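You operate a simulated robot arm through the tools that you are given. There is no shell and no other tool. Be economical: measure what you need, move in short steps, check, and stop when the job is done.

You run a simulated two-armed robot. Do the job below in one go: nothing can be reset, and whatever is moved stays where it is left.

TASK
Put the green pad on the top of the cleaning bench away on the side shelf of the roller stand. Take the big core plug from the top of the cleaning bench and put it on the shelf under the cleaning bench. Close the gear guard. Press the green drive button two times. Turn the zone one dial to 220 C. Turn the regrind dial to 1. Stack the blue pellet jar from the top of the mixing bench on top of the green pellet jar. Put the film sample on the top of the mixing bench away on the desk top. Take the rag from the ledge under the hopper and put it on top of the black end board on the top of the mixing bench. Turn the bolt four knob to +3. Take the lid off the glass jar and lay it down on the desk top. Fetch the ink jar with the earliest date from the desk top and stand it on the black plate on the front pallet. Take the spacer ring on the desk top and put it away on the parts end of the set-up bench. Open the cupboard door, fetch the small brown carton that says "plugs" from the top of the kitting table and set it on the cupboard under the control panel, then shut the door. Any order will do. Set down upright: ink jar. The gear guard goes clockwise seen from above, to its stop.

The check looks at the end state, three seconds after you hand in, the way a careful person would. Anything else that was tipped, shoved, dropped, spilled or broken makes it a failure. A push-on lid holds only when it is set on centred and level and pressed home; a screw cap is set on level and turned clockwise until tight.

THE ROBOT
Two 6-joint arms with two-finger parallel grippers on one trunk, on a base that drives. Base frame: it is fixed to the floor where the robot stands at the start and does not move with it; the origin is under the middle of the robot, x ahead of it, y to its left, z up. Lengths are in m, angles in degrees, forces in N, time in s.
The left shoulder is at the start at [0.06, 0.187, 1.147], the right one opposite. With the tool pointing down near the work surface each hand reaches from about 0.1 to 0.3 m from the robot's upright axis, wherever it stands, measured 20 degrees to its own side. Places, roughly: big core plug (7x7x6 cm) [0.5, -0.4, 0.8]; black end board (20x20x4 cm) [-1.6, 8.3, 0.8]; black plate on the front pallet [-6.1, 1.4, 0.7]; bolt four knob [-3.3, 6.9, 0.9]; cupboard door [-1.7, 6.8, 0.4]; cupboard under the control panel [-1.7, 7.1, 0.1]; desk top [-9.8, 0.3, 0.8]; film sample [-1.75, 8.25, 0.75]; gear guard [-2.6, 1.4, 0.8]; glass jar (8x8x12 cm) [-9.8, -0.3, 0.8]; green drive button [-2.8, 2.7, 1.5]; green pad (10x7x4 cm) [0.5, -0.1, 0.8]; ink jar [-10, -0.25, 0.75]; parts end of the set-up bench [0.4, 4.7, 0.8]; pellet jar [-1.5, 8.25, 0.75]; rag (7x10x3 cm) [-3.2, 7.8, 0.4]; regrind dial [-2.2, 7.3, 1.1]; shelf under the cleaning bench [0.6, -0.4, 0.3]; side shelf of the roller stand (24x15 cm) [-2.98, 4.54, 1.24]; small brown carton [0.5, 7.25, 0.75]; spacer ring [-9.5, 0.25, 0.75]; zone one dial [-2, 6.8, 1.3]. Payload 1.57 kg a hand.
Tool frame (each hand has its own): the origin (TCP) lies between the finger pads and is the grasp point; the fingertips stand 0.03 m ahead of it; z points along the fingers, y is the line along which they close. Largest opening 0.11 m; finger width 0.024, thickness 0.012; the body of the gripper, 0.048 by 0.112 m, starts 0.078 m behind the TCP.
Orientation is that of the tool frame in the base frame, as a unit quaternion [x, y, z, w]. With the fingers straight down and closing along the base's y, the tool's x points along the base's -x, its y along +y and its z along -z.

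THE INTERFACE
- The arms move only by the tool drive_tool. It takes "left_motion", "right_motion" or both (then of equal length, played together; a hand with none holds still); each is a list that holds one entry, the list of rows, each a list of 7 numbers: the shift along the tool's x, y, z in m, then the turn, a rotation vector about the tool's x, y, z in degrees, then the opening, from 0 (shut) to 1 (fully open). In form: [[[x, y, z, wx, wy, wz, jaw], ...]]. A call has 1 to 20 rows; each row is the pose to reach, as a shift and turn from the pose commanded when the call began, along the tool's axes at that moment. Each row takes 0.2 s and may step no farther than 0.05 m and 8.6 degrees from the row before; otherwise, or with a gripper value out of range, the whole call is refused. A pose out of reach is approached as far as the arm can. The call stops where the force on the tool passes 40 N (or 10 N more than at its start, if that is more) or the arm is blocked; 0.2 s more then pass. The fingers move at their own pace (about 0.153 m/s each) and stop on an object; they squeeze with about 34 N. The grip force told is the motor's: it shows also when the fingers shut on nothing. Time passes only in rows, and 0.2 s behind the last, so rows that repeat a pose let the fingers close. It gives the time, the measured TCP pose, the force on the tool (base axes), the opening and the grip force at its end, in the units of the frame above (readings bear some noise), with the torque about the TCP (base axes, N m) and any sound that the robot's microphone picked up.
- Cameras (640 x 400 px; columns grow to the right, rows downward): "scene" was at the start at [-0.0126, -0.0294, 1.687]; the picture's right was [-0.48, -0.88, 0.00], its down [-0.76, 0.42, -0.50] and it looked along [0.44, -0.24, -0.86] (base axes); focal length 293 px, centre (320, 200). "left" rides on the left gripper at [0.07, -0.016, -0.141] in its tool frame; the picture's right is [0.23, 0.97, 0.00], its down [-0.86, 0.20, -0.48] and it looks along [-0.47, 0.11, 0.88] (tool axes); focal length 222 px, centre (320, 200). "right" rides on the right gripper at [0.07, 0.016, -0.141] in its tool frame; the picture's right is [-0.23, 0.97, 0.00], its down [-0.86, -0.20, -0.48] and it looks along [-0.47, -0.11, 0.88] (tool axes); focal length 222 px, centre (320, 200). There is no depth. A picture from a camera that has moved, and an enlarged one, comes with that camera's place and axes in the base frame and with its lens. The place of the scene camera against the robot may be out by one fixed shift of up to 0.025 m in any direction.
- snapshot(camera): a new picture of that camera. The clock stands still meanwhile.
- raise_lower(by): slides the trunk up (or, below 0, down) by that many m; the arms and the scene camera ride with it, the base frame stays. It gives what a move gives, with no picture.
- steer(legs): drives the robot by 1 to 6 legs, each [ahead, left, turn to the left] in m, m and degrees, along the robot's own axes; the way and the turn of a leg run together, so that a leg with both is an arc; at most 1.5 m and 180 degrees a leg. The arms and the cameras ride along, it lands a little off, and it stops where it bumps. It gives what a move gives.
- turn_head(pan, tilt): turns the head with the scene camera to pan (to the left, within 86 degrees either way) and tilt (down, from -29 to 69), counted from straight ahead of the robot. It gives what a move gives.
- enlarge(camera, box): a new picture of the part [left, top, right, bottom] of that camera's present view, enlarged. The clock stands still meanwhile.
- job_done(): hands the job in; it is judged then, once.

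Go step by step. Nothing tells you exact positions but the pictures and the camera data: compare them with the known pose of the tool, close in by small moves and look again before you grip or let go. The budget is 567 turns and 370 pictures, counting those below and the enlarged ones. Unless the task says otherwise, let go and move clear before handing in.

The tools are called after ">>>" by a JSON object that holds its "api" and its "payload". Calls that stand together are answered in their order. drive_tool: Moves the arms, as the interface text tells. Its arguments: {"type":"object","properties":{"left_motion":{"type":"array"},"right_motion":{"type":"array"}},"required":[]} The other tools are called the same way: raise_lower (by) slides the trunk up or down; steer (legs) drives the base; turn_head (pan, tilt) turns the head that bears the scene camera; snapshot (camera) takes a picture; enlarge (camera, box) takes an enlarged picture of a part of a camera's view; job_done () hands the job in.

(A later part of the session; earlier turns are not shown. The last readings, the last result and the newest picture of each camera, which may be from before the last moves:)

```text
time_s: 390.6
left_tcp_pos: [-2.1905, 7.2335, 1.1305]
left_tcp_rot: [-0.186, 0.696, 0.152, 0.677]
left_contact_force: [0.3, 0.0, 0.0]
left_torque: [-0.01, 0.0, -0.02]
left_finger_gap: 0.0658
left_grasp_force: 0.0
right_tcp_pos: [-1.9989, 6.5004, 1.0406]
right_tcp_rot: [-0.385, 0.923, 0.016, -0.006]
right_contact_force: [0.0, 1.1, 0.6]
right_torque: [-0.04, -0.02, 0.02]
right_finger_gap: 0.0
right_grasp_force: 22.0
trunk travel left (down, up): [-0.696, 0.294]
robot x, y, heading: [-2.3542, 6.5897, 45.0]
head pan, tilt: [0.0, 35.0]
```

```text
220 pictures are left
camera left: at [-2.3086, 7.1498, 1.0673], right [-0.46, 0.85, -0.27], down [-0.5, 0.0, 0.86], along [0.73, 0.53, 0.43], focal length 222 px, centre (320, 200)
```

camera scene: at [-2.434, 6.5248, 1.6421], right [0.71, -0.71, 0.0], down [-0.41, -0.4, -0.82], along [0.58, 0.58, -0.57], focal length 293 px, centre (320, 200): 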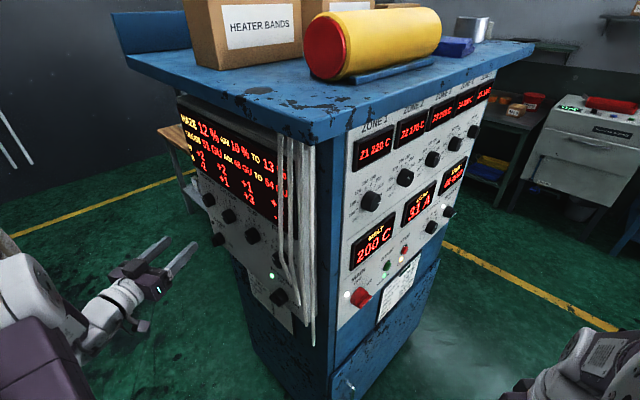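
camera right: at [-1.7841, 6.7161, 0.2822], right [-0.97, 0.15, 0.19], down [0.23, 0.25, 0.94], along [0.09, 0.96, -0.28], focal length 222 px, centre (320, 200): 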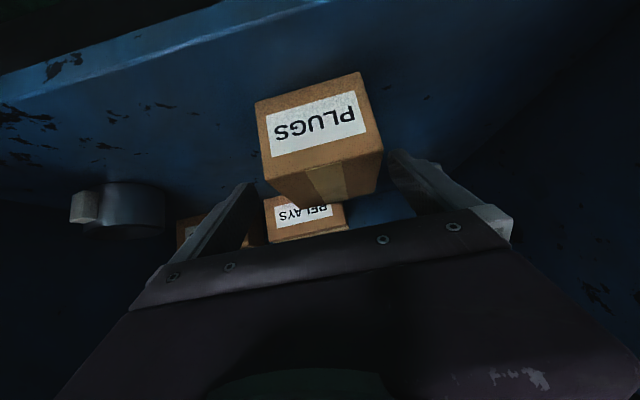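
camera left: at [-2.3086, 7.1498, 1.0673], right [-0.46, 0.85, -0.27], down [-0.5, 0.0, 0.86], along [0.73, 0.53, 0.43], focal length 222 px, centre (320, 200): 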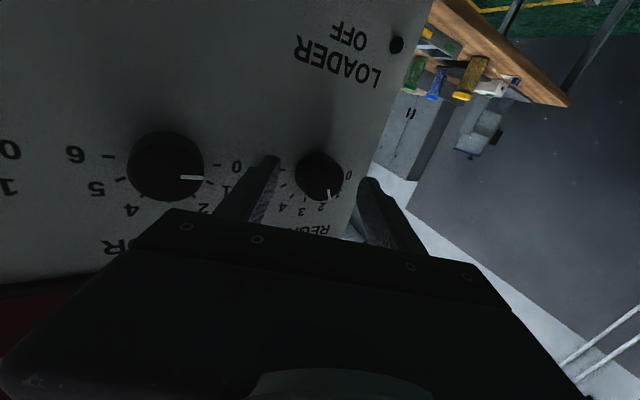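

The knob is centred between the fingertips, so I close here and rotate the hand about the knob axis (base x) by -15° first.

>>> {"api": "drive_tool", "payload": {"left_motion": [[[0, 0, 0.004, 0, 0, 0, 0.6], [0, 0, 0.004, 0, 0, 0, 0.3], [0, 0, 0.004, 0, 0, 0, 0.1], [0, 0, 0.004, 0, 0, 0, 0.1]]]}}

>>> {"api": "snapshot", "payload": {"camera": "left"}}

```text
time_s: 391.6
left_tcp_pos: [-2.1861, 7.2315, 1.1334]
left_tcp_rot: [-0.183, 0.696, 0.152, 0.678]
left_contact_force: [0.9, -10.6, 1.4]
left_torque: [0.01, -0.11, -0.38]
left_finger_gap: 0.0197
left_grasp_force: 5.3
right_tcp_pos: [-2.0006, 6.4966, 1.0416]
right_tcp_rot: [-0.385, 0.923, 0.017, -0.006]
right_contact_force: [0.5, 0.5, -0.2]
right_torque: [0.01, 0.0, -0.01]
right_finger_gap: 0.0
right_grasp_force: 21.2
trunk travel left (down, up): [-0.696, 0.294]
robot x, y, heading: [-2.3584, 6.5865, 44.6]
head pan, tilt: [0.0, 35.0]
```

```text
219 pictures are left
camera left: at [-2.3054, 7.1478, 1.0691], right [-0.45, 0.85, -0.26], down [-0.5, 0.0, 0.86], along [0.73, 0.52, 0.43], focal length 222 px, centre (320, 200)
```

left: 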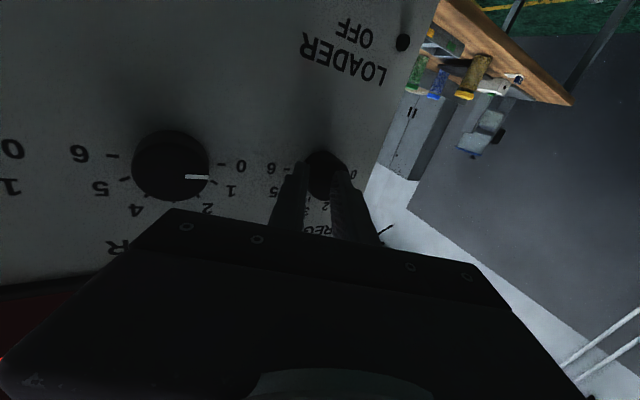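

The fingers slipped off the knob's front. I open, go in 1.8 cm deeper, and close again.

>>> {"api": "drive_tool", "payload": {"left_motion": [[[0, 0, 0, 0, 0, 0, 0.4], [0, 0, -0.01, 0, 0, 0, 0.6], [0, 0.001, 0.0, 0, 0, 0, 0.6], [0.002, 0.003, 0.01, 0, 0, 0, 0.6], [0.002, 0.003, 0.018, 0, 0, 0, 0.6]]]}}

>>> {"api": "snapshot", "payload": {"camera": "left"}}

```text
time_s: 392.7
left_tcp_pos: [-2.189, 7.2385, 1.1305]
left_tcp_rot: [-0.188, 0.694, 0.154, 0.678]
left_contact_force: [-23.8, -14.2, 4.3]
left_torque: [0.0, -0.41, -1.31]
left_finger_gap: 0.0685
left_grasp_force: 0.7
right_tcp_pos: [-2.0063, 6.4973, 1.0413]
right_tcp_rot: [-0.387, 0.922, 0.016, -0.003]
right_contact_force: [0.1, -0.9, 0.5]
right_torque: [0.01, 0.02, -0.01]
right_finger_gap: 0.0
right_grasp_force: 20.8
trunk travel left (down, up): [-0.696, 0.294]
robot x, y, heading: [-2.3579, 6.5887, 45.3]
head pan, tilt: [0.0, 35.0]
stopped in row 5 (left hand): the force on the tool passed its limit (the readings are from after the stop); the commanded pose is now the measured one
```

```text
218 pictures are left
camera left: at [-2.3059, 7.1539, 1.0666], right [-0.46, 0.85, -0.27], down [-0.51, 0.0, 0.86], along [0.73, 0.53, 0.43], focal length 222 px, centre (320, 200)
```

left: 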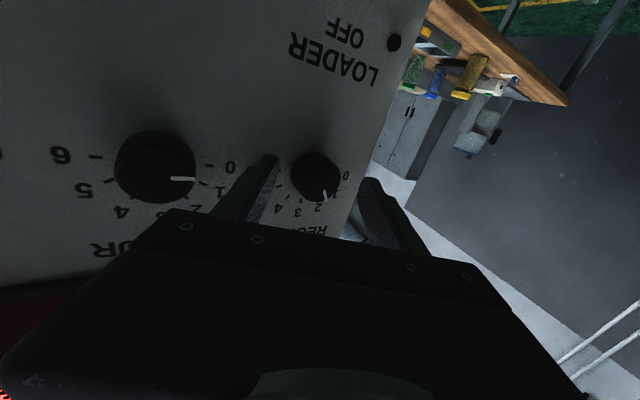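

The near finger touches the panel because of the oblique angle. I back off 3 cm and yaw the hand further right, nearly square to the panel.

>>> {"api": "drive_tool", "payload": {"left_motion": [[[0, 0, -0.02, 0, 0, 0, 0.6], [0, 0, -0.04, 0, 0, 0, 0.6], [0, 0, -0.045, 7, 0, 0, 0.6], [0, 0, -0.045, 14, 0, 0, 0.6], [0, 0, -0.045, 21, 0, 0, 0.6], [0, 0, -0.045, 24, 0, 0, 0.6]]]}}

>>> {"api": "snapshot", "payload": {"camera": "left"}}

>>> {"api": "snapshot", "payload": {"camera": "scene"}}

```text
time_s: 394.1
left_tcp_pos: [-2.2198, 7.2218, 1.1275]
left_tcp_rot: [-0.043, 0.713, 0.003, 0.699]
left_contact_force: [0.2, 0.3, 0.2]
left_torque: [-0.04, -0.02, -0.02]
left_finger_gap: 0.0661
left_grasp_force: 0.0
right_tcp_pos: [-2.0003, 6.5001, 1.0395]
right_tcp_rot: [-0.387, 0.922, 0.015, -0.006]
right_contact_force: [0.0, 0.4, 0.3]
right_torque: [0.03, 0.04, 0.01]
right_finger_gap: 0.0
right_grasp_force: 21.3
trunk travel left (down, up): [-0.696, 0.294]
robot x, y, heading: [-2.3608, 6.5899, 45.2]
head pan, tilt: [0.0, 35.0]
```

```text
217 pictures are left
camera left: at [-2.3608, 7.1924, 1.0619], right [-0.07, 0.96, -0.28], down [-0.48, 0.22, 0.85], along [0.88, 0.19, 0.44], focal length 222 px, centre (320, 200)
```

left: 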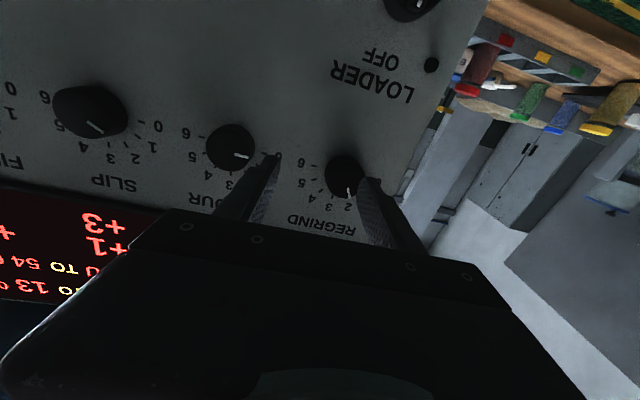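

```text
216 pictures are left
camera scene: at [-2.3488, 6.6111, 1.6421], right [0.71, -0.71, 0.0], down [-0.41, -0.41, -0.82], along [0.58, 0.58, -0.57], focal length 293 px, centre (320, 200)
```

scene: 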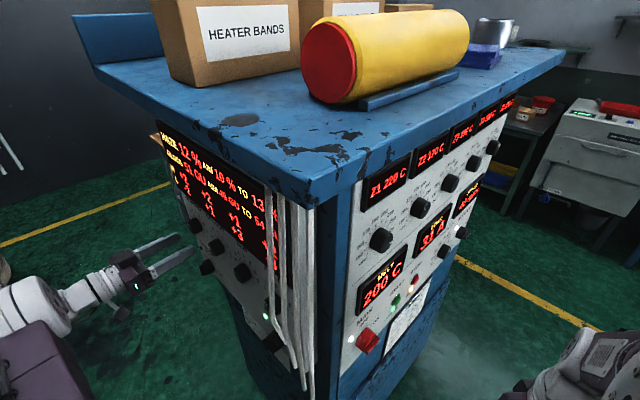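

Now nearly square. I shift 2.7 cm along +y, go in, and close.

>>> {"api": "drive_tool", "payload": {"left_motion": [[[-0.004, 0.014, 0, 0, 0, 0, 0.6], [-0.008, 0.027, 0, 0, 0, 0, 0.6], [-0.008, 0.027, 0.02, 0, 0, 0, 0.6], [-0.008, 0.027, 0.036, 0, 0, 0, 0.6]]]}}

>>> {"api": "snapshot", "payload": {"camera": "left"}}

```text
time_s: 395.1
left_tcp_pos: [-2.1855, 7.2518, 1.1345]
left_tcp_rot: [-0.044, 0.713, 0.003, 0.7]
left_contact_force: [-0.7, -0.4, 0.1]
left_torque: [-0.02, -0.02, -0.03]
left_finger_gap: 0.0663
left_grasp_force: 0.1
right_tcp_pos: [-2.0013, 6.5, 1.0403]
right_tcp_rot: [-0.386, 0.922, 0.016, -0.007]
right_contact_force: [-0.1, -1.1, 0.5]
right_torque: [0.01, 0.02, -0.01]
right_finger_gap: 0.0002
right_grasp_force: 21.2
trunk travel left (down, up): [-0.696, 0.294]
robot x, y, heading: [-2.3531, 6.586, 44.9]
head pan, tilt: [0.0, 35.0]
```

```text
215 pictures are left
camera left: at [-2.3255, 7.2219, 1.0686], right [-0.07, 0.96, -0.28], down [-0.48, 0.22, 0.85], along [0.88, 0.19, 0.44], focal length 222 px, centre (320, 200)
```

left: 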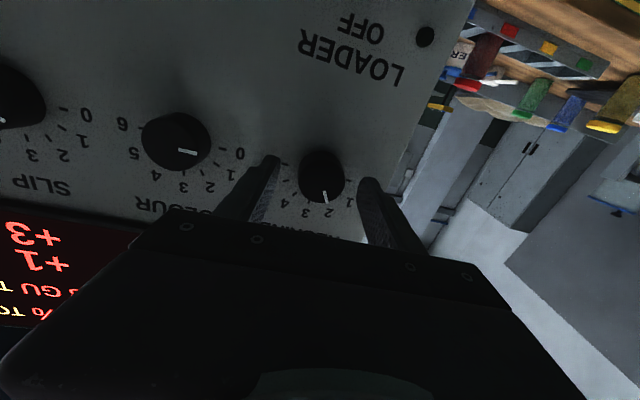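

>>> {"api": "drive_tool", "payload": {"left_motion": [[[0, 0, 0.006, 0, 0, 0, 0.6], [0, 0, 0.006, 0, 0, 0, 0.3], [0, 0, 0.006, 0, 0, 0, 0.1], [0, 0, 0.006, 0, 0, 0, 0.1]]]}}

>>> {"api": "drive_tool", "payload": {"left_motion": [[[0, 0, 0, 0, 0, -8, 0.1], [0, 0, 0, 0, 0, -16, 0.1], [0, 0, 0, 0, 0, -24, 0.1], [0, 0, 0, 0, 0, -29, 0.1]]]}}

>>> {"api": "snapshot", "payload": {"camera": "left"}}

```text
time_s: 396.1
left_tcp_pos: [-2.1798, 7.2521, 1.1342]
left_tcp_rot: [-0.041, 0.713, 0.003, 0.7]
left_contact_force: [1.4, 6.7, 4.0]
left_torque: [-0.02, -0.03, -0.4]
left_finger_gap: 0.038
left_grasp_force: 43.9
right_tcp_pos: [-2.0006, 6.5018, 1.0396]
right_tcp_rot: [-0.386, 0.922, 0.014, -0.005]
right_contact_force: [0.0, 0.0, -0.2]
right_torque: [-0.05, 0.02, 0.0]
right_finger_gap: 0.0
right_grasp_force: 21.3
trunk travel left (down, up): [-0.696, 0.294]
robot x, y, heading: [-2.3559, 6.589, 45.5]
head pan, tilt: [0.0, 35.0]
```

```text
time_s: 397.1
left_tcp_pos: [-2.1806, 7.2514, 1.1333]
left_tcp_rot: [-0.221, 0.679, -0.172, 0.678]
left_contact_force: [-2.9, 4.7, 1.0]
left_torque: [-0.02, 0.5, -1.0]
left_finger_gap: 0.0381
left_grasp_force: 43.8
right_tcp_pos: [-2.0014, 6.5004, 1.0397]
right_tcp_rot: [-0.387, 0.922, 0.015, -0.006]
right_contact_force: [0.6, 0.4, 0.7]
right_torque: [0.03, 0.0, -0.02]
right_finger_gap: 0.0
right_grasp_force: 20.9
trunk travel left (down, up): [-0.696, 0.294]
robot x, y, heading: [-2.3585, 6.5867, 45.1]
head pan, tilt: [0.0, 35.0]
```

```text
214 pictures are left
camera left: at [-2.3183, 7.1917, 1.0865], right [-0.06, 0.7, -0.71], down [-0.51, 0.59, 0.63], along [0.86, 0.4, 0.32], focal length 222 px, centre (320, 200)
```

left: 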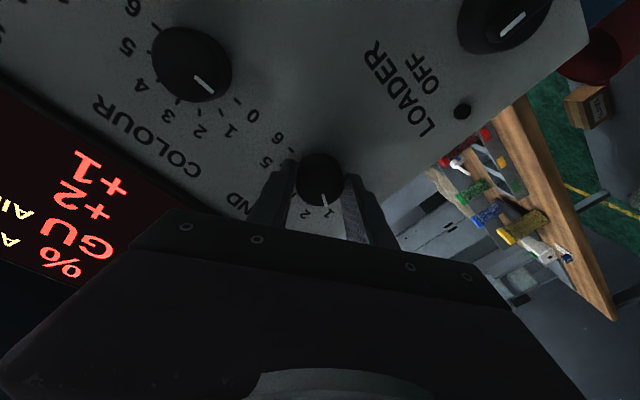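

The pointer now aims at 1. I release, back off and verify.

>>> {"api": "drive_tool", "payload": {"left_motion": [[[0, 0, 0, 0, 0, 0, 0.4], [0, 0, 0, 0, 0, 0, 0.65], [0, 0, -0.02, 0, 0, 0, 0.65], [0, 0, -0.05, 0, 0, 0, 0.65], [0, 0, -0.08, 0, 0, 0, 0.65]]]}}

>>> {"api": "snapshot", "payload": {"camera": "left"}}

>>> {"api": "enlarge", "payload": {"camera": "scene", "box": [150, 100, 310, 320]}}

```text
time_s: 398.3
left_tcp_pos: [-2.2594, 7.2449, 1.1372]
left_tcp_rot: [-0.22, 0.679, -0.171, 0.679]
left_contact_force: [-0.4, -0.3, 0.1]
left_torque: [0.02, -0.03, 0.0]
left_finger_gap: 0.0714
left_grasp_force: 0.1
right_tcp_pos: [-2.0015, 6.5001, 1.041]
right_tcp_rot: [-0.385, 0.923, 0.014, -0.006]
right_contact_force: [-0.1, 0.3, 0.8]
right_torque: [-0.02, -0.02, 0.0]
right_finger_gap: 0.0
right_grasp_force: 21.4
trunk travel left (down, up): [-0.696, 0.294]
robot x, y, heading: [-2.3608, 6.5842, 45.0]
head pan, tilt: [0.0, 35.0]
```

```text
213 pictures are left
camera left: at [-2.3975, 7.1845, 1.0892], right [-0.06, 0.7, -0.71], down [-0.51, 0.59, 0.63], along [0.86, 0.4, 0.32], focal length 222 px, centre (320, 200)
```

left: 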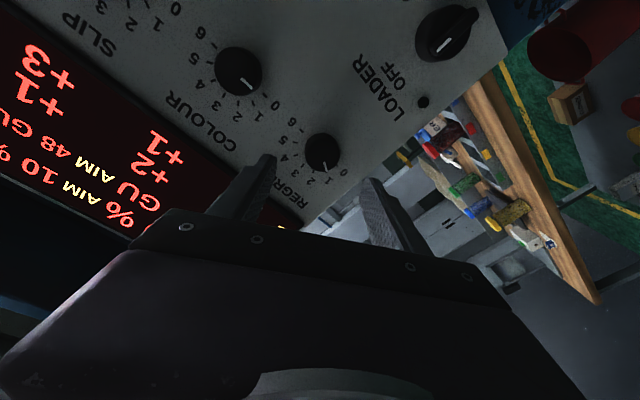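

```text
1.82 times, centred on (230, 210) of scene
camera zoom: at [-2.3506, 6.6102, 1.6421], right [0.71, -0.71, 0.0], down [-0.41, -0.41, -0.82], along [0.58, 0.58, -0.57], focal length 533 px, centre (484, 182)
```

zoom: 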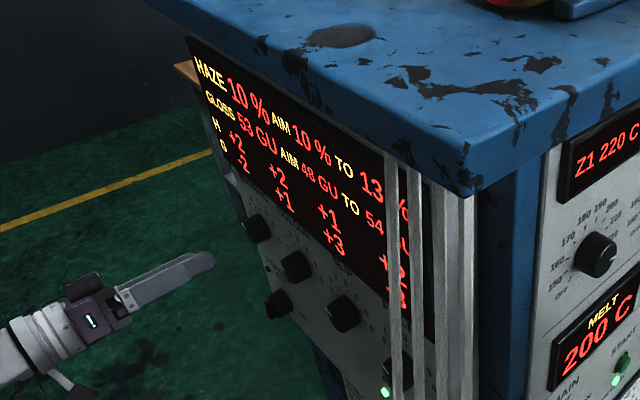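

Haze went from 12 to 10, exactly one step: REGRIND is at 1. I withdraw, fold the left hand down, and look toward the die for the bolt four knob.

>>> {"api": "steer", "payload": {"legs": [[-0.35, -0.1, 0]]}}

>>> {"api": "drive_tool", "payload": {"left_motion": [[[0, 0, 0, 0, 0, 8, 0.5], [0, 0, -0.02, 0, 0, 16, 0.5], [0, 0, -0.04, 0, 0, 24, 0.5], [0, 0, -0.06, 0, 0, 29, 0.5]]]}}

>>> {"api": "drive_tool", "payload": {"left_motion": [[[0, 0, -0.02, 0, 8.2, 0, 0.5], [0, 0, -0.04, 0, 16.4, 0, 0.5], [0, 0, -0.06, 0, 24.6, 0, 0.5], [0, 0, -0.08, 0, 32.8, 0, 0.5], [0, 0, -0.1, 0, 41, 0, 0.5], [0, 0, -0.12, 0, 49.2, 0, 0.5], [0, 0, -0.14, 0, 57.4, 0, 0.5], [0, 0, -0.16, 0, 65.6, 0, 0.5], [0, 0, -0.17, 0, 73.8, 0, 0.5], [0, 0, -0.18, 0, 82, 0, 0.5], [0, 0, -0.19, 0, 90, 0, 0.5]]]}}

>>> {"api": "turn_head", "payload": {"pan": 86, "tilt": 30}}

>>> {"api": "snapshot", "payload": {"camera": "scene"}}

```text
time_s: 400.6
left_tcp_pos: [-2.4306, 6.927, 1.1357]
left_tcp_rot: [-0.219, 0.68, -0.174, 0.678]
left_contact_force: [0.0, -0.3, 0.3]
left_torque: [0.0, 0.01, -0.01]
left_finger_gap: 0.0716
left_grasp_force: 0.1
right_tcp_pos: [-2.1747, 6.1802, 1.04]
right_tcp_rot: [-0.386, 0.922, 0.015, -0.006]
right_contact_force: [-0.5, 0.4, -0.8]
right_torque: [0.0, -0.03, 0.02]
right_finger_gap: 0.0002
right_grasp_force: 21.3
trunk travel left (down, up): [-0.696, 0.294]
robot x, y, heading: [-2.5311, 6.2705, 44.4]
head pan, tilt: [0.0, 35.0]
```

```text
time_s: 401.9
left_tcp_pos: [-2.4529, 6.915, 1.1376]
left_tcp_rot: [-0.028, 0.716, -0.016, 0.698]
left_contact_force: [-1.2, -0.1, -0.1]
left_torque: [0.01, 0.04, 0.02]
left_finger_gap: 0.0548
left_grasp_force: 0.0
right_tcp_pos: [-2.1655, 6.1734, 1.0369]
right_tcp_rot: [-0.377, 0.926, 0.019, -0.009]
right_contact_force: [-0.2, 0.2, 0.4]
right_torque: [0.05, -0.05, -0.01]
right_finger_gap: 0.0
right_grasp_force: 20.7
trunk travel left (down, up): [-0.696, 0.294]
robot x, y, heading: [-2.5297, 6.2736, 43.6]
head pan, tilt: [0.0, 35.0]
stopped in row 4 (left hand): the arm was blocked; the commanded pose is now the measured one
```

```text
time_s: 403.5
left_tcp_pos: [-2.5658, 6.9236, 1.1391]
left_tcp_rot: [-0.005, 0.959, -0.039, 0.281]
left_contact_force: [0.5, 0.1, 0.7]
left_torque: [0.03, -0.01, -0.01]
left_finger_gap: 0.0549
left_grasp_force: 0.1
right_tcp_pos: [-2.1653, 6.1723, 1.0368]
right_tcp_rot: [-0.367, 0.93, 0.016, -0.012]
right_contact_force: [0.2, -0.6, 0.7]
right_torque: [0.03, -0.03, -0.01]
right_finger_gap: 0.0002
right_grasp_force: 21.0
trunk travel left (down, up): [-0.696, 0.294]
robot x, y, heading: [-2.5316, 6.2669, 42.3]
head pan, tilt: [0.0, 35.0]
stopped in row 8 (left hand): the force on the tool passed its limit (the readings are from after the stop); the commanded pose is now the measured one
```

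```text
time_s: 405.1
left_tcp_pos: [-2.5666, 6.9242, 1.1371]
left_tcp_rot: [-0.008, 0.959, -0.037, 0.28]
left_contact_force: [32.1, 1.1, 5.5]
left_torque: [-0.14, 3.47, -0.01]
left_finger_gap: 0.0549
left_grasp_force: 0.0
right_tcp_pos: [-2.1615, 6.1767, 1.0347]
right_tcp_rot: [-0.37, 0.929, 0.016, -0.013]
right_contact_force: [0.4, -0.1, 0.6]
right_torque: [0.0, 0.0, -0.03]
right_finger_gap: 0.0
right_grasp_force: 21.2
trunk travel left (down, up): [-0.696, 0.294]
robot x, y, heading: [-2.5299, 6.2745, 43.1]
head pan, tilt: [85.9, 30.0]
```

```text
211 pictures are left
camera scene: at [-2.6174, 6.3114, 1.6513], right [0.78, 0.63, -0.01], down [0.3, -0.39, -0.87], along [-0.55, 0.67, -0.49], focal length 293 px, centre (320, 200)
```

scene: 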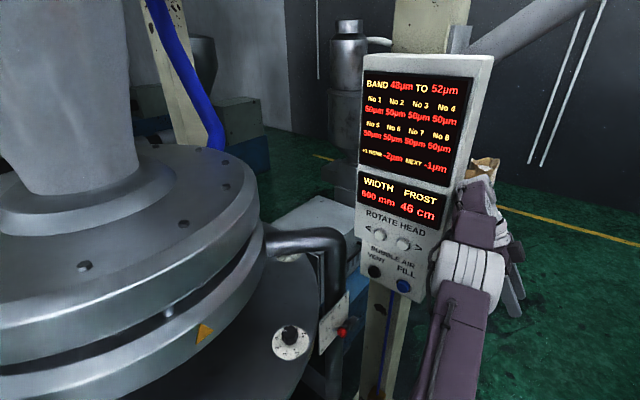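

The left elbow is pressing against the post's box. I drive the base away from it at once.

>>> {"api": "steer", "payload": {"legs": [[0.11, -0.1, 0]]}}

>>> {"api": "snapshot", "payload": {"camera": "scene"}}

```text
time_s: 406.4
left_tcp_pos: [-2.443, 6.9228, 1.1377]
left_tcp_rot: [-0.014, 0.957, -0.033, 0.287]
left_contact_force: [0.5, 0.1, 0.0]
left_torque: [-0.02, 0.02, 0.01]
left_finger_gap: 0.0548
left_grasp_force: 0.2
right_tcp_pos: [-2.0283, 6.1767, 1.0406]
right_tcp_rot: [-0.371, 0.928, 0.016, -0.005]
right_contact_force: [-0.3, -0.1, 0.1]
right_torque: [0.0, -0.02, -0.03]
right_finger_gap: 0.0002
right_grasp_force: 21.6
trunk travel left (down, up): [-0.696, 0.294]
robot x, y, heading: [-2.3814, 6.2753, 43.3]
head pan, tilt: [85.9, 30.0]
```

```text
210 pictures are left
camera scene: at [-2.4942, 6.3082, 1.6499], right [0.78, 0.63, 0.0], down [0.32, -0.39, -0.87], along [-0.55, 0.67, -0.5], focal length 293 px, centre (320, 200)
```

scene: 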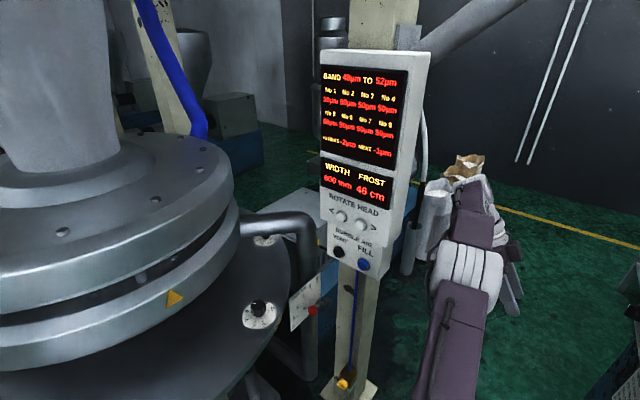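

Free again. I finish folding the left hand closer to the body.

>>> {"api": "drive_tool", "payload": {"left_motion": [[[0.01, -0.035, -0.02, 0, 6, 0, 0.5], [0.02, -0.07, -0.04, 0, 12, 0, 0.5], [0.03, -0.105, -0.06, 0, 18, 0, 0.5], [0.04, -0.14, -0.07, 0, 24, 0, 0.5], [0.05, -0.17, -0.08, 0, 30, 0, 0.5], [0.06, -0.2, -0.08, 0, 34, 0, 0.5]]]}}

>>> {"api": "enlarge", "payload": {"camera": "scene", "box": [200, 200, 340, 350]}}

```text
time_s: 407.9
left_tcp_pos: [-2.535, 6.7224, 1.1869]
left_tcp_rot: [-0.004, 0.999, -0.035, -0.006]
left_contact_force: [0.7, 0.4, 0.1]
left_torque: [0.03, 0.02, -0.02]
left_finger_gap: 0.0548
left_grasp_force: 0.1
right_tcp_pos: [-2.0288, 6.1755, 1.0399]
right_tcp_rot: [-0.371, 0.928, 0.016, -0.005]
right_contact_force: [-0.4, -0.7, 0.3]
right_torque: [0.02, -0.03, 0.02]
right_finger_gap: 0.0
right_grasp_force: 21.6
trunk travel left (down, up): [-0.696, 0.294]
robot x, y, heading: [-2.3822, 6.2733, 42.9]
head pan, tilt: [85.9, 30.0]
```

```text
2.67 times, centred on (270, 275) of scene
camera zoom: at [-2.4943, 6.3058, 1.6499], right [0.78, 0.63, 0.0], down [0.32, -0.39, -0.87], along [-0.55, 0.67, -0.5], focal length 781 px, centre (453, 0)
```

zoom: 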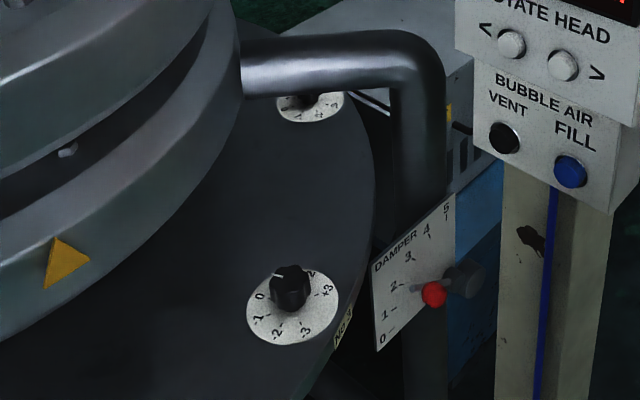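

Dial knobs lie on the die's flange plate. Knob four should be the far one, near (-3.31, 6.94), behind a bent pipe. I turn toward it and raise the trunk for a better view.

>>> {"api": "steer", "payload": {"legs": [[0, 0, 85]]}}

>>> {"api": "raise_lower", "payload": {"by": 0.25}}

>>> {"api": "turn_head", "payload": {"pan": 10, "tilt": 40}}

>>> {"api": "snapshot", "payload": {"camera": "scene"}}

```text
time_s: 411.9
left_tcp_pos: [-2.843, 6.1621, 1.186]
left_tcp_rot: [-0.679, 0.733, -0.03, 0.022]
left_contact_force: [0.2, -0.4, 0.2]
left_torque: [0.0, 0.03, -0.03]
left_finger_gap: 0.0552
left_grasp_force: 0.1
right_tcp_pos: [-2.2553, 6.6198, 1.0401]
right_tcp_rot: [0.902, -0.432, -0.007, 0.015]
right_contact_force: [1.1, -0.1, -0.3]
right_torque: [0.01, 0.01, -0.01]
right_finger_gap: 0.0
right_grasp_force: 21.2
trunk travel left (down, up): [-0.696, 0.294]
robot x, y, heading: [-2.3849, 6.2761, 128.3]
head pan, tilt: [85.9, 30.0]
```

```text
time_s: 414.5
left_tcp_pos: [-2.842, 6.1606, 1.4358]
left_tcp_rot: [-0.679, 0.734, -0.03, 0.021]
left_contact_force: [0.1, -0.3, 0.2]
left_torque: [0.04, 0.0, 0.01]
left_finger_gap: 0.0552
left_grasp_force: 0.1
right_tcp_pos: [-2.2537, 6.6208, 1.2906]
right_tcp_rot: [0.902, -0.432, -0.007, 0.015]
right_contact_force: [0.2, -0.8, -0.2]
right_torque: [0.01, 0.0, 0.01]
right_finger_gap: 0.0
right_grasp_force: 21.0
trunk travel left (down, up): [-0.946, 0.044]
robot x, y, heading: [-2.3829, 6.2743, 128.3]
head pan, tilt: [85.9, 30.0]
```

```text
time_s: 415.9
left_tcp_pos: [-2.8426, 6.1621, 1.4357]
left_tcp_rot: [-0.678, 0.734, -0.03, 0.021]
left_contact_force: [0.3, -0.2, 0.2]
left_torque: [0.01, -0.02, 0.01]
left_finger_gap: 0.0551
left_grasp_force: 0.0
right_tcp_pos: [-2.2541, 6.6199, 1.2911]
right_tcp_rot: [0.902, -0.432, -0.008, 0.015]
right_contact_force: [0.2, 0.5, -1.9]
right_torque: [-0.01, -0.05, -0.03]
right_finger_gap: 0.0
right_grasp_force: 21.3
trunk travel left (down, up): [-0.946, 0.044]
robot x, y, heading: [-2.3823, 6.2749, 128.3]
head pan, tilt: [10.0, 40.0]
```

```text
208 pictures are left
camera scene: at [-2.42, 6.2877, 1.8846], right [0.67, 0.75, 0.0], down [0.48, -0.43, -0.77], along [-0.57, 0.51, -0.64], focal length 293 px, centre (320, 200)
```

scene: 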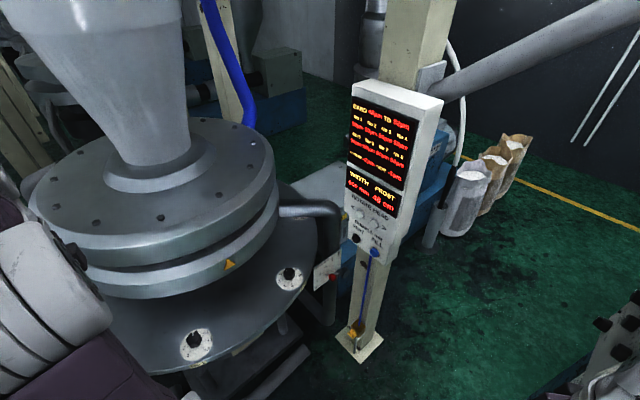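

>>> {"api": "enlarge", "payload": {"camera": "scene", "box": [170, 190, 360, 370]}}

```text
2.22 times, centred on (265, 280) of scene
camera zoom: at [-2.42, 6.2877, 1.8846], right [0.67, 0.75, 0.0], down [0.48, -0.43, -0.77], along [-0.57, 0.51, -0.64], focal length 651 px, centre (442, 22)
```

zoom: 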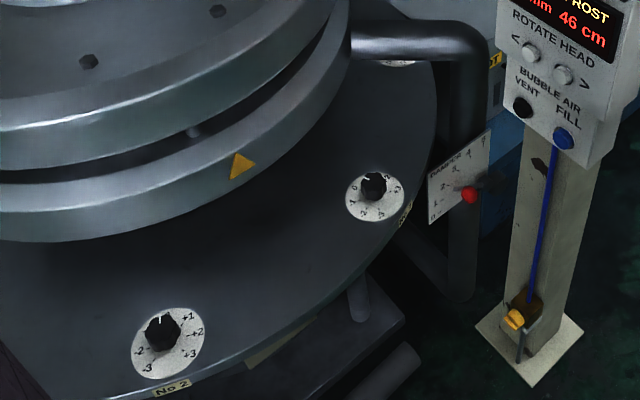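

Bolt four lies behind the pipe, so it is best reached from the north side, as is the rag. I'll go round by the east aisle and do the mixing bench on the way: out and then north along x≈-0.75.

>>> {"api": "steer", "payload": {"legs": [[-0.89, -0.29, 0], [0, 0, 52], [-0.85, 0, 0], [0, -1.2, 0], [0, -1.2, 0]]}}

>>> {"api": "turn_head", "payload": {"pan": 0, "tilt": 35}}

>>> {"api": "snapshot", "payload": {"camera": "scene"}}

```text
time_s: 418.6
left_tcp_pos: [-2.5192, 5.9548, 1.4323]
left_tcp_rot: [-0.659, 0.751, -0.035, 0.011]
left_contact_force: [-16.7, -15.0, 3.0]
left_torque: [1.82, -2.43, -1.43]
left_finger_gap: 0.0551
left_grasp_force: 0.1
right_tcp_pos: [-1.9193, 6.4054, 1.2869]
right_tcp_rot: [0.9, -0.436, 0.001, 0.018]
right_contact_force: [-0.5, 0.5, 0.0]
right_torque: [-0.02, -0.01, 0.01]
right_finger_gap: 0.0
right_grasp_force: 21.8
trunk travel left (down, up): [-0.946, 0.044]
robot x, y, heading: [-2.0386, 6.0443, 127.8]
head pan, tilt: [10.0, 40.0]
stopped in leg 1: the force on the tool passed its limit (the readings are from after the stop); the commanded pose is now the measured one
```

```text
time_s: 419.3
left_tcp_pos: [-2.5206, 5.9555, 1.4324]
left_tcp_rot: [-0.661, 0.749, -0.034, 0.01]
left_contact_force: [-36.0, -8.2, -17.9]
left_torque: [2.44, -4.94, -2.75]
left_finger_gap: 0.0551
left_grasp_force: 0.1
right_tcp_pos: [-1.9208, 6.4076, 1.2865]
right_tcp_rot: [0.9, -0.435, 0.001, 0.019]
right_contact_force: [-1.4, 1.3, 1.0]
right_torque: [-0.06, -0.02, 0.01]
right_finger_gap: 0.0
right_grasp_force: 21.2
trunk travel left (down, up): [-0.946, 0.044]
robot x, y, heading: [-2.0374, 6.045, 127.9]
head pan, tilt: [0.0, 35.0]
```

```text
206 pictures are left
camera scene: at [-2.0859, 6.0972, 1.8908], right [0.79, 0.62, 0.0], down [0.36, -0.46, -0.81], along [-0.5, 0.64, -0.59], focal length 293 px, centre (320, 200)
```

scene: 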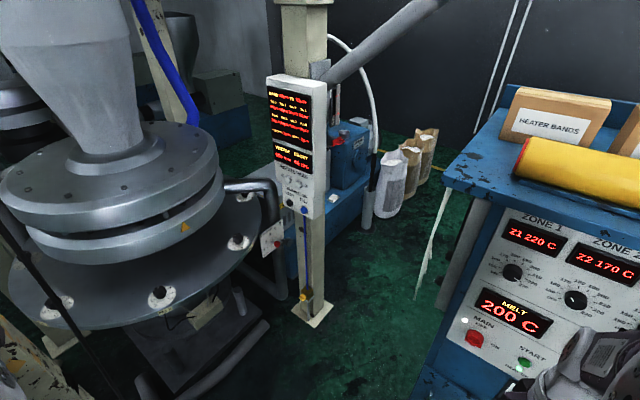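

My left hand caught something on its east side (probably the leaning ladder). I ease back a little and pull that hand north, away from it.

>>> {"api": "steer", "payload": {"legs": [[0.05, 0.03, 0]]}}

>>> {"api": "drive_tool", "payload": {"left_motion": [[[-0.04, 0, 0, 0, 0, 0, 0.5], [-0.08, 0, 0, 0, 0, 0, 0.5], [-0.12, 0, 0, 0, 0, 0, 0.5], [-0.16, 0, 0, 0, 0, 0, 0.5], [-0.2, 0, 0, 0, 0, 0, 0.5]]]}}

>>> {"api": "turn_head", "payload": {"pan": 60, "tilt": 25}}

>>> {"api": "snapshot", "payload": {"camera": "scene"}}

```text
time_s: 420.3
left_tcp_pos: [-2.5543, 5.9572, 1.4398]
left_tcp_rot: [-0.663, 0.748, -0.024, 0.008]
left_contact_force: [-0.1, -0.3, 0.2]
left_torque: [-0.1, 0.06, -0.01]
left_finger_gap: 0.0553
left_grasp_force: 0.1
right_tcp_pos: [-1.9577, 6.4129, 1.2882]
right_tcp_rot: [0.901, -0.434, -0.009, 0.017]
right_contact_force: [0.0, 0.5, 0.2]
right_torque: [-0.03, 0.08, -0.04]
right_finger_gap: 0.0001
right_grasp_force: 21.1
trunk travel left (down, up): [-0.946, 0.044]
robot x, y, heading: [-2.093, 6.0634, 128.1]
head pan, tilt: [0.0, 35.0]
```

```text
time_s: 421.5
left_tcp_pos: [-2.5362, 6.154, 1.4352]
left_tcp_rot: [-0.663, 0.748, -0.028, 0.01]
left_contact_force: [-1.0, -1.5, -0.1]
left_torque: [0.0, 0.0, -0.05]
left_finger_gap: 0.0552
left_grasp_force: 0.1
right_tcp_pos: [-1.9648, 6.4132, 1.2899]
right_tcp_rot: [0.9, -0.435, -0.007, 0.015]
right_contact_force: [-1.3, -0.2, 0.3]
right_torque: [0.01, -0.01, -0.03]
right_finger_gap: 0.0
right_grasp_force: 21.2
trunk travel left (down, up): [-0.946, 0.044]
robot x, y, heading: [-2.0906, 6.064, 127.9]
head pan, tilt: [0.0, 35.0]
```

```text
time_s: 422.8
left_tcp_pos: [-2.5364, 6.1521, 1.4361]
left_tcp_rot: [-0.663, 0.748, -0.026, 0.011]
left_contact_force: [-0.7, 0.1, 0.0]
left_torque: [0.03, -0.02, 0.0]
left_finger_gap: 0.0547
left_grasp_force: 0.0
right_tcp_pos: [-1.963, 6.4103, 1.2912]
right_tcp_rot: [0.901, -0.434, -0.007, 0.014]
right_contact_force: [-0.7, 0.0, -1.0]
right_torque: [-0.01, 0.01, -0.01]
right_finger_gap: 0.0
right_grasp_force: 21.2
trunk travel left (down, up): [-0.946, 0.044]
robot x, y, heading: [-2.0929, 6.0675, 128.0]
head pan, tilt: [60.0, 25.0]
```

```text
205 pictures are left
camera scene: at [-2.1596, 6.0099, 1.9079], right [-0.14, 0.99, 0.0], down [0.42, 0.06, -0.91], along [-0.9, -0.13, -0.42], focal length 293 px, centre (320, 200)
```

scene: 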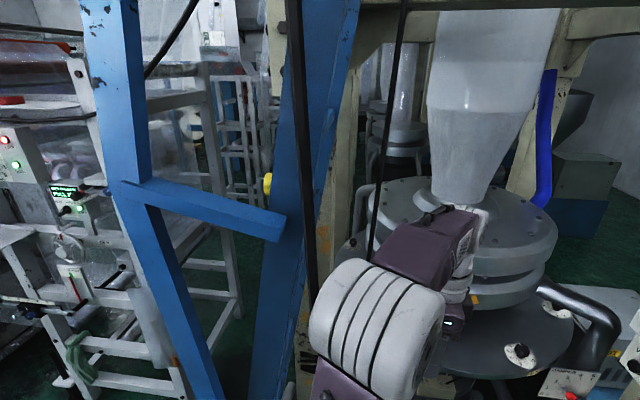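

The ladder rail is right behind my left elbow. I move north 0.12 first, then east, to clear it.

>>> {"api": "steer", "payload": {"legs": [[0.095, -0.074, 0], [-0.307, -0.395, 0]]}}

>>> {"api": "steer", "payload": {"legs": [[-0.35, -0.1, 0], [0, 0, 52], [-0.75, 0, 0], [0, -1.2, 0], [0, -1.1, 0]]}}

>>> {"api": "turn_head", "payload": {"pan": 0, "tilt": 35}}

>>> {"api": "snapshot", "payload": {"camera": "scene"}}

```text
time_s: 426.6
left_tcp_pos: [-2.0368, 6.2679, 1.4346]
left_tcp_rot: [-0.665, 0.747, -0.026, 0.011]
left_contact_force: [-0.4, 0.2, -0.6]
left_torque: [0.0, -0.03, -0.02]
left_finger_gap: 0.0548
left_grasp_force: 0.1
right_tcp_pos: [-1.4652, 6.5304, 1.2916]
right_tcp_rot: [0.901, -0.433, -0.006, 0.013]
right_contact_force: [-0.9, -0.3, 0.5]
right_torque: [-0.01, -0.01, 0.02]
right_finger_gap: 0.0
right_grasp_force: 21.3
trunk travel left (down, up): [-0.946, 0.044]
robot x, y, heading: [-1.5888, 6.1899, 128.0]
head pan, tilt: [60.0, 25.0]
```

```text
time_s: 445.8
left_tcp_pos: [-0.8945, 7.975, 1.435]
left_tcp_rot: [0.923, -0.384, 0.019, -0.021]
left_contact_force: [-0.6, -0.8, -1.1]
left_torque: [0.03, 0.01, -0.01]
left_finger_gap: 0.0552
left_grasp_force: 0.1
right_tcp_pos: [-0.7416, 8.5839, 1.291]
right_tcp_rot: [1.0, 0.002, 0.0, 0.016]
right_contact_force: [0.6, 0.7, -0.5]
right_torque: [0.02, 0.01, 0.01]
right_finger_gap: 0.0
right_grasp_force: 21.7
trunk travel left (down, up): [-0.946, 0.044]
robot x, y, heading: [-0.5554, 8.2719, 179.5]
head pan, tilt: [60.0, 25.0]
```

```text
time_s: 447.1
left_tcp_pos: [-0.8945, 7.9752, 1.436]
left_tcp_rot: [0.923, -0.385, 0.018, -0.021]
left_contact_force: [0.9, 0.5, 0.9]
left_torque: [-0.02, 0.02, 0.03]
left_finger_gap: 0.0552
left_grasp_force: 0.1
right_tcp_pos: [-0.7426, 8.585, 1.2917]
right_tcp_rot: [1.0, 0.001, -0.001, 0.015]
right_contact_force: [0.1, -0.7, 0.4]
right_torque: [-0.02, 0.01, 0.0]
right_finger_gap: 0.0002
right_grasp_force: 21.6
trunk travel left (down, up): [-0.946, 0.044]
robot x, y, heading: [-0.5515, 8.27, 179.5]
head pan, tilt: [0.0, 35.0]
```

```text
204 pictures are left
camera scene: at [-0.5925, 8.2729, 1.8921], right [0.0, 1.0, 0.0], down [0.57, 0.0, -0.82], along [-0.82, 0.0, -0.57], focal length 293 px, centre (320, 200)
```

scene: 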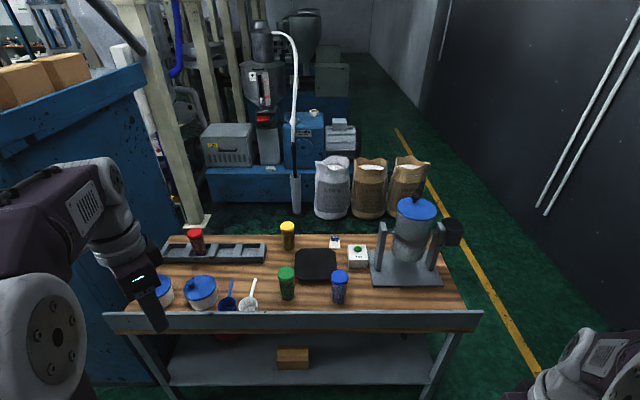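

I see the mixing bench with coloured pellet jars, the black end board and other items. I zoom.

>>> {"api": "enlarge", "payload": {"camera": "scene", "box": [140, 210, 480, 330]}}

>>> {"api": "enlarge", "payload": {"camera": "scene", "box": [260, 220, 380, 310]}}

```text
1.88 times, centred on (310, 270) of scene
camera zoom: at [-0.5925, 8.2729, 1.8921], right [0.0, 1.0, 0.0], down [0.57, 0.0, -0.82], along [-0.82, 0.0, -0.57], focal length 552 px, centre (339, 68)
```

zoom: 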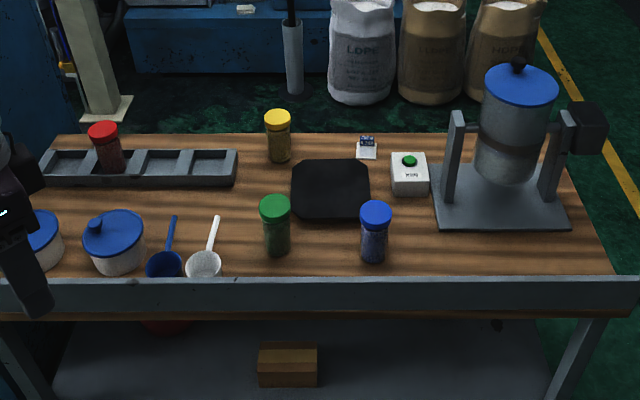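

```text
4.44 times, centred on (320, 265) of scene
camera zoom: at [-0.5925, 8.2729, 1.8921], right [0.0, 1.0, 0.0], down [0.57, 0.0, -0.82], along [-0.82, 0.0, -0.57], focal length 1302 px, centre (320, -89)
```

zoom: 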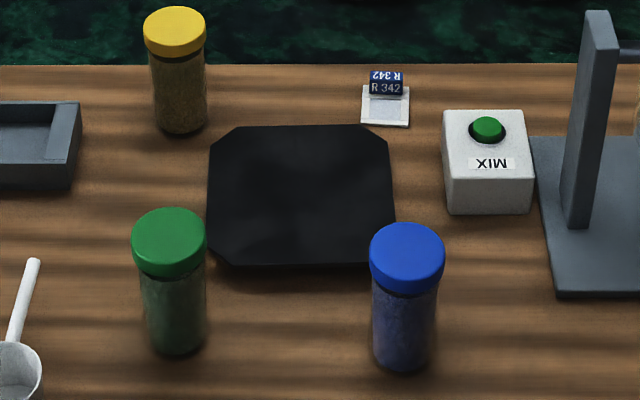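

Blue jar at about (-1.41, 8.36), green jar (-1.43, 8.13), end board (-1.61, 8.25), film sample (-1.78, 8.36). I position the right hand over the blue jar.

>>> {"api": "steer", "payload": {"legs": [[0.36, 0.18, 0]]}}

>>> {"api": "raise_lower", "payload": {"by": -0.25}}

>>> {"api": "drive_tool", "payload": {"right_motion": [[[-0.04, 0.01, 0, 0, 0, 0, 1], [-0.08, 0.02, 0, 0, 0, 0, 1], [-0.12, 0.03, 0, 0, 0, 0, 1], [-0.16, 0.04, 0, 0, 0, 0, 1], [-0.2, 0.045, 0, 0, 0, 0, 1], [-0.24, 0.045, 0, 0, 0, 0, 1], [-0.27, 0.045, 0, 0, 0, 0, 1]]]}}

>>> {"api": "snapshot", "payload": {"camera": "right"}}

>>> {"api": "snapshot", "payload": {"camera": "scene"}}

```text
time_s: 449.6
left_tcp_pos: [-1.2514, 7.7966, 1.4364]
left_tcp_rot: [0.924, -0.382, 0.019, -0.02]
left_contact_force: [0.2, 0.3, 0.0]
left_torque: [-0.01, 0.01, 0.03]
left_finger_gap: 0.055
left_grasp_force: 0.0
right_tcp_pos: [-1.1011, 8.4078, 1.2899]
right_tcp_rot: [1.0, 0.003, -0.001, 0.017]
right_contact_force: [0.0, 0.3, 0.5]
right_torque: [0.01, 0.0, 0.02]
right_finger_gap: 0.0
right_grasp_force: 20.8
trunk travel left (down, up): [-0.946, 0.044]
robot x, y, heading: [-0.9123, 8.0902, 179.6]
head pan, tilt: [0.0, 35.0]
```

```text
time_s: 452.1
left_tcp_pos: [-1.2545, 7.7946, 1.1848]
left_tcp_rot: [0.924, -0.382, 0.019, -0.02]
left_contact_force: [-0.2, -0.8, 0.0]
left_torque: [0.0, 0.01, -0.01]
left_finger_gap: 0.0548
left_grasp_force: 0.1
right_tcp_pos: [-1.1031, 8.4039, 1.04]
right_tcp_rot: [1.0, 0.003, 0.0, 0.016]
right_contact_force: [0.1, 0.0, 0.2]
right_torque: [0.03, -0.04, -0.02]
right_finger_gap: 0.0
right_grasp_force: 21.1
trunk travel left (down, up): [-0.696, 0.294]
robot x, y, heading: [-0.9093, 8.0926, 179.7]
head pan, tilt: [0.0, 35.0]
```

```text
time_s: 453.7
left_tcp_pos: [-1.2562, 7.7946, 1.1854]
left_tcp_rot: [0.924, -0.382, 0.019, -0.021]
left_contact_force: [0.1, 0.3, -0.1]
left_torque: [-0.01, -0.02, -0.02]
left_finger_gap: 0.055
left_grasp_force: 0.1
right_tcp_pos: [-1.3767, 8.3579, 1.0431]
right_tcp_rot: [1.0, 0.002, 0.001, 0.016]
right_contact_force: [0.4, -0.2, 0.8]
right_torque: [0.02, -0.01, 0.0]
right_finger_gap: 0.1102
right_grasp_force: 0.1
trunk travel left (down, up): [-0.696, 0.294]
robot x, y, heading: [-0.9123, 8.0892, 179.5]
head pan, tilt: [0.0, 35.0]
```

```text
201 pictures are left
camera right: at [-1.3075, 8.3457, 1.184], right [-0.22, -0.97, 0.03], down [-0.86, 0.21, 0.47], along [-0.47, 0.08, -0.88], focal length 222 px, centre (320, 200)
```

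right: 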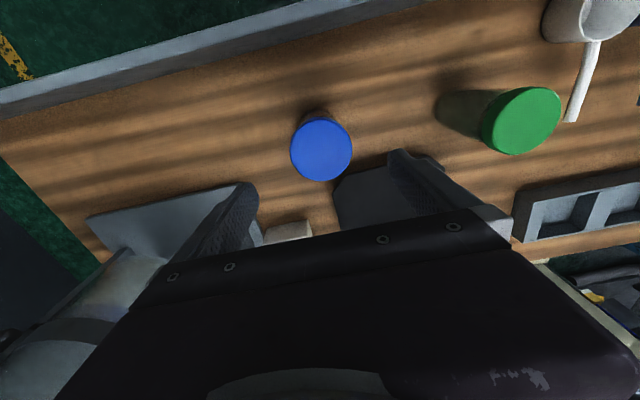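

```text
200 pictures are left
camera scene: at [-0.9549, 8.0933, 1.6421], right [0.0, 1.0, 0.0], down [0.57, 0.0, -0.82], along [-0.82, 0.0, -0.57], focal length 293 px, centre (320, 200)
```

scene: 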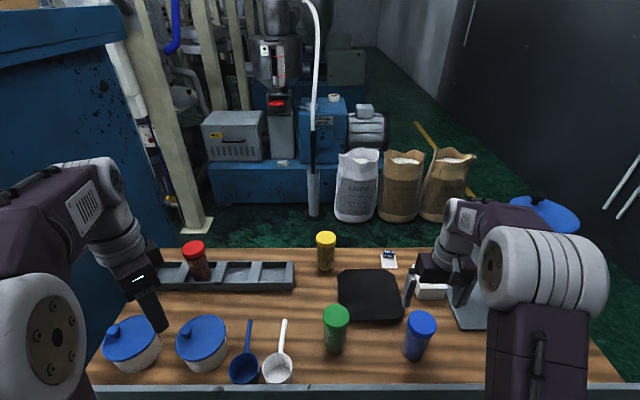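

The blue lid is at about (-1.383, 8.353), top z≈0.92, right under the hand. I lower with the trunk.

>>> {"api": "raise_lower", "payload": {"by": -0.1}}

>>> {"api": "snapshot", "payload": {"camera": "right"}}

```text
time_s: 455.1
left_tcp_pos: [-1.2546, 7.7943, 1.0861]
left_tcp_rot: [0.924, -0.382, 0.02, -0.021]
left_contact_force: [0.7, 0.6, 1.3]
left_torque: [-0.02, 0.03, -0.04]
left_finger_gap: 0.0551
left_grasp_force: 0.0
right_tcp_pos: [-1.3751, 8.359, 0.945]
right_tcp_rot: [1.0, 0.003, -0.001, 0.016]
right_contact_force: [1.1, -0.2, 0.3]
right_torque: [0.02, 0.0, -0.01]
right_finger_gap: 0.1098
right_grasp_force: 0.1
trunk travel left (down, up): [-0.596, 0.394]
robot x, y, heading: [-0.9145, 8.0906, 179.8]
head pan, tilt: [0.0, 35.0]
```

```text
199 pictures are left
camera right: at [-1.3059, 8.3458, 1.0847], right [-0.22, -0.97, 0.03], down [-0.86, 0.21, 0.47], along [-0.47, 0.08, -0.88], focal length 222 px, centre (320, 200)
```

right: 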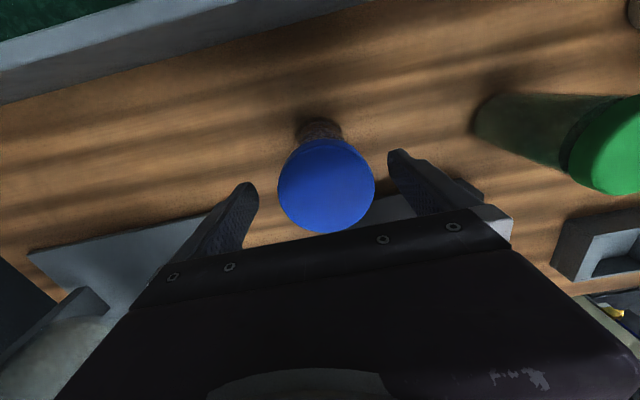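

>>> {"api": "raise_lower", "payload": {"by": -0.05}}

>>> {"api": "drive_tool", "payload": {"right_motion": [[[0.003, 0.006, 0, 0, 0, 0, 1], [0.003, 0.006, 0, 0, 0, 0, 0.7], [0.003, 0.006, 0, 0, 0, 0, 0.4], [0.003, 0.006, 0, 0, 0, 0, 0.3], [0.003, 0.006, 0, 0, 0, 0, 0.3]]]}}

>>> {"api": "snapshot", "payload": {"camera": "right"}}

>>> {"api": "snapshot", "payload": {"camera": "scene"}}

```text
time_s: 456.0
left_tcp_pos: [-1.2543, 7.7946, 1.0356]
left_tcp_rot: [0.924, -0.382, 0.019, -0.02]
left_contact_force: [-0.2, -0.2, -0.2]
left_torque: [0.0, 0.02, -0.03]
left_finger_gap: 0.055
left_grasp_force: 0.1
right_tcp_pos: [-1.3761, 8.3582, 0.894]
right_tcp_rot: [1.0, 0.002, -0.001, 0.016]
right_contact_force: [0.2, 0.0, 0.1]
right_torque: [-0.01, 0.02, 0.01]
right_finger_gap: 0.11
right_grasp_force: 0.0
trunk travel left (down, up): [-0.546, 0.444]
robot x, y, heading: [-0.9168, 8.0918, 180.0]
head pan, tilt: [0.0, 35.0]
```

```text
time_s: 457.2
left_tcp_pos: [-1.2564, 7.7953, 1.0357]
left_tcp_rot: [0.923, -0.383, 0.019, -0.021]
left_contact_force: [-0.1, 0.4, -1.0]
left_torque: [0.0, 0.0, 0.03]
left_finger_gap: 0.0549
left_grasp_force: 0.1
right_tcp_pos: [-1.3725, 8.3528, 0.8944]
right_tcp_rot: [1.0, 0.003, -0.001, 0.015]
right_contact_force: [-0.8, 3.5, 5.8]
right_torque: [0.56, 0.15, 0.03]
right_finger_gap: 0.069
right_grasp_force: 34.4
trunk travel left (down, up): [-0.546, 0.444]
robot x, y, heading: [-0.9111, 8.0912, 179.9]
head pan, tilt: [0.0, 35.0]
```

```text
198 pictures are left
camera right: at [-1.3026, 8.3403, 1.0351], right [-0.22, -0.97, 0.03], down [-0.86, 0.21, 0.47], along [-0.47, 0.08, -0.88], focal length 222 px, centre (320, 200)
```

right: 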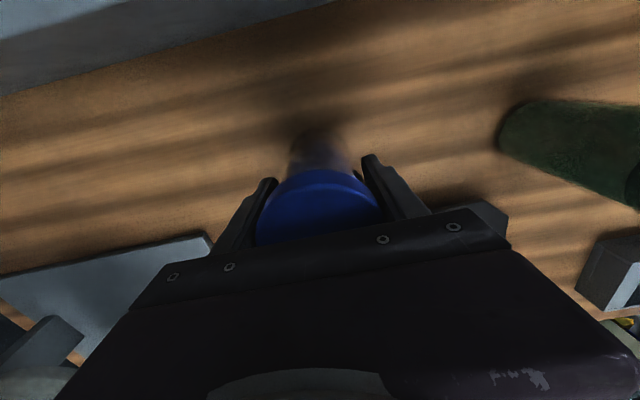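

```text
197 pictures are left
camera scene: at [-0.9529, 8.0934, 1.4922], right [0.0, 1.0, 0.0], down [0.57, 0.0, -0.82], along [-0.82, 0.0, -0.57], focal length 293 px, centre (320, 200)
```

scene: 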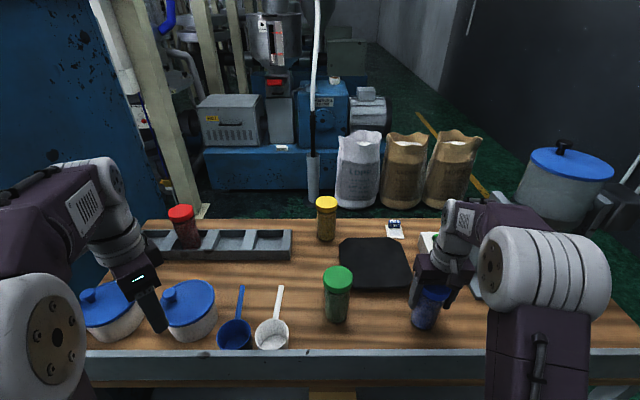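

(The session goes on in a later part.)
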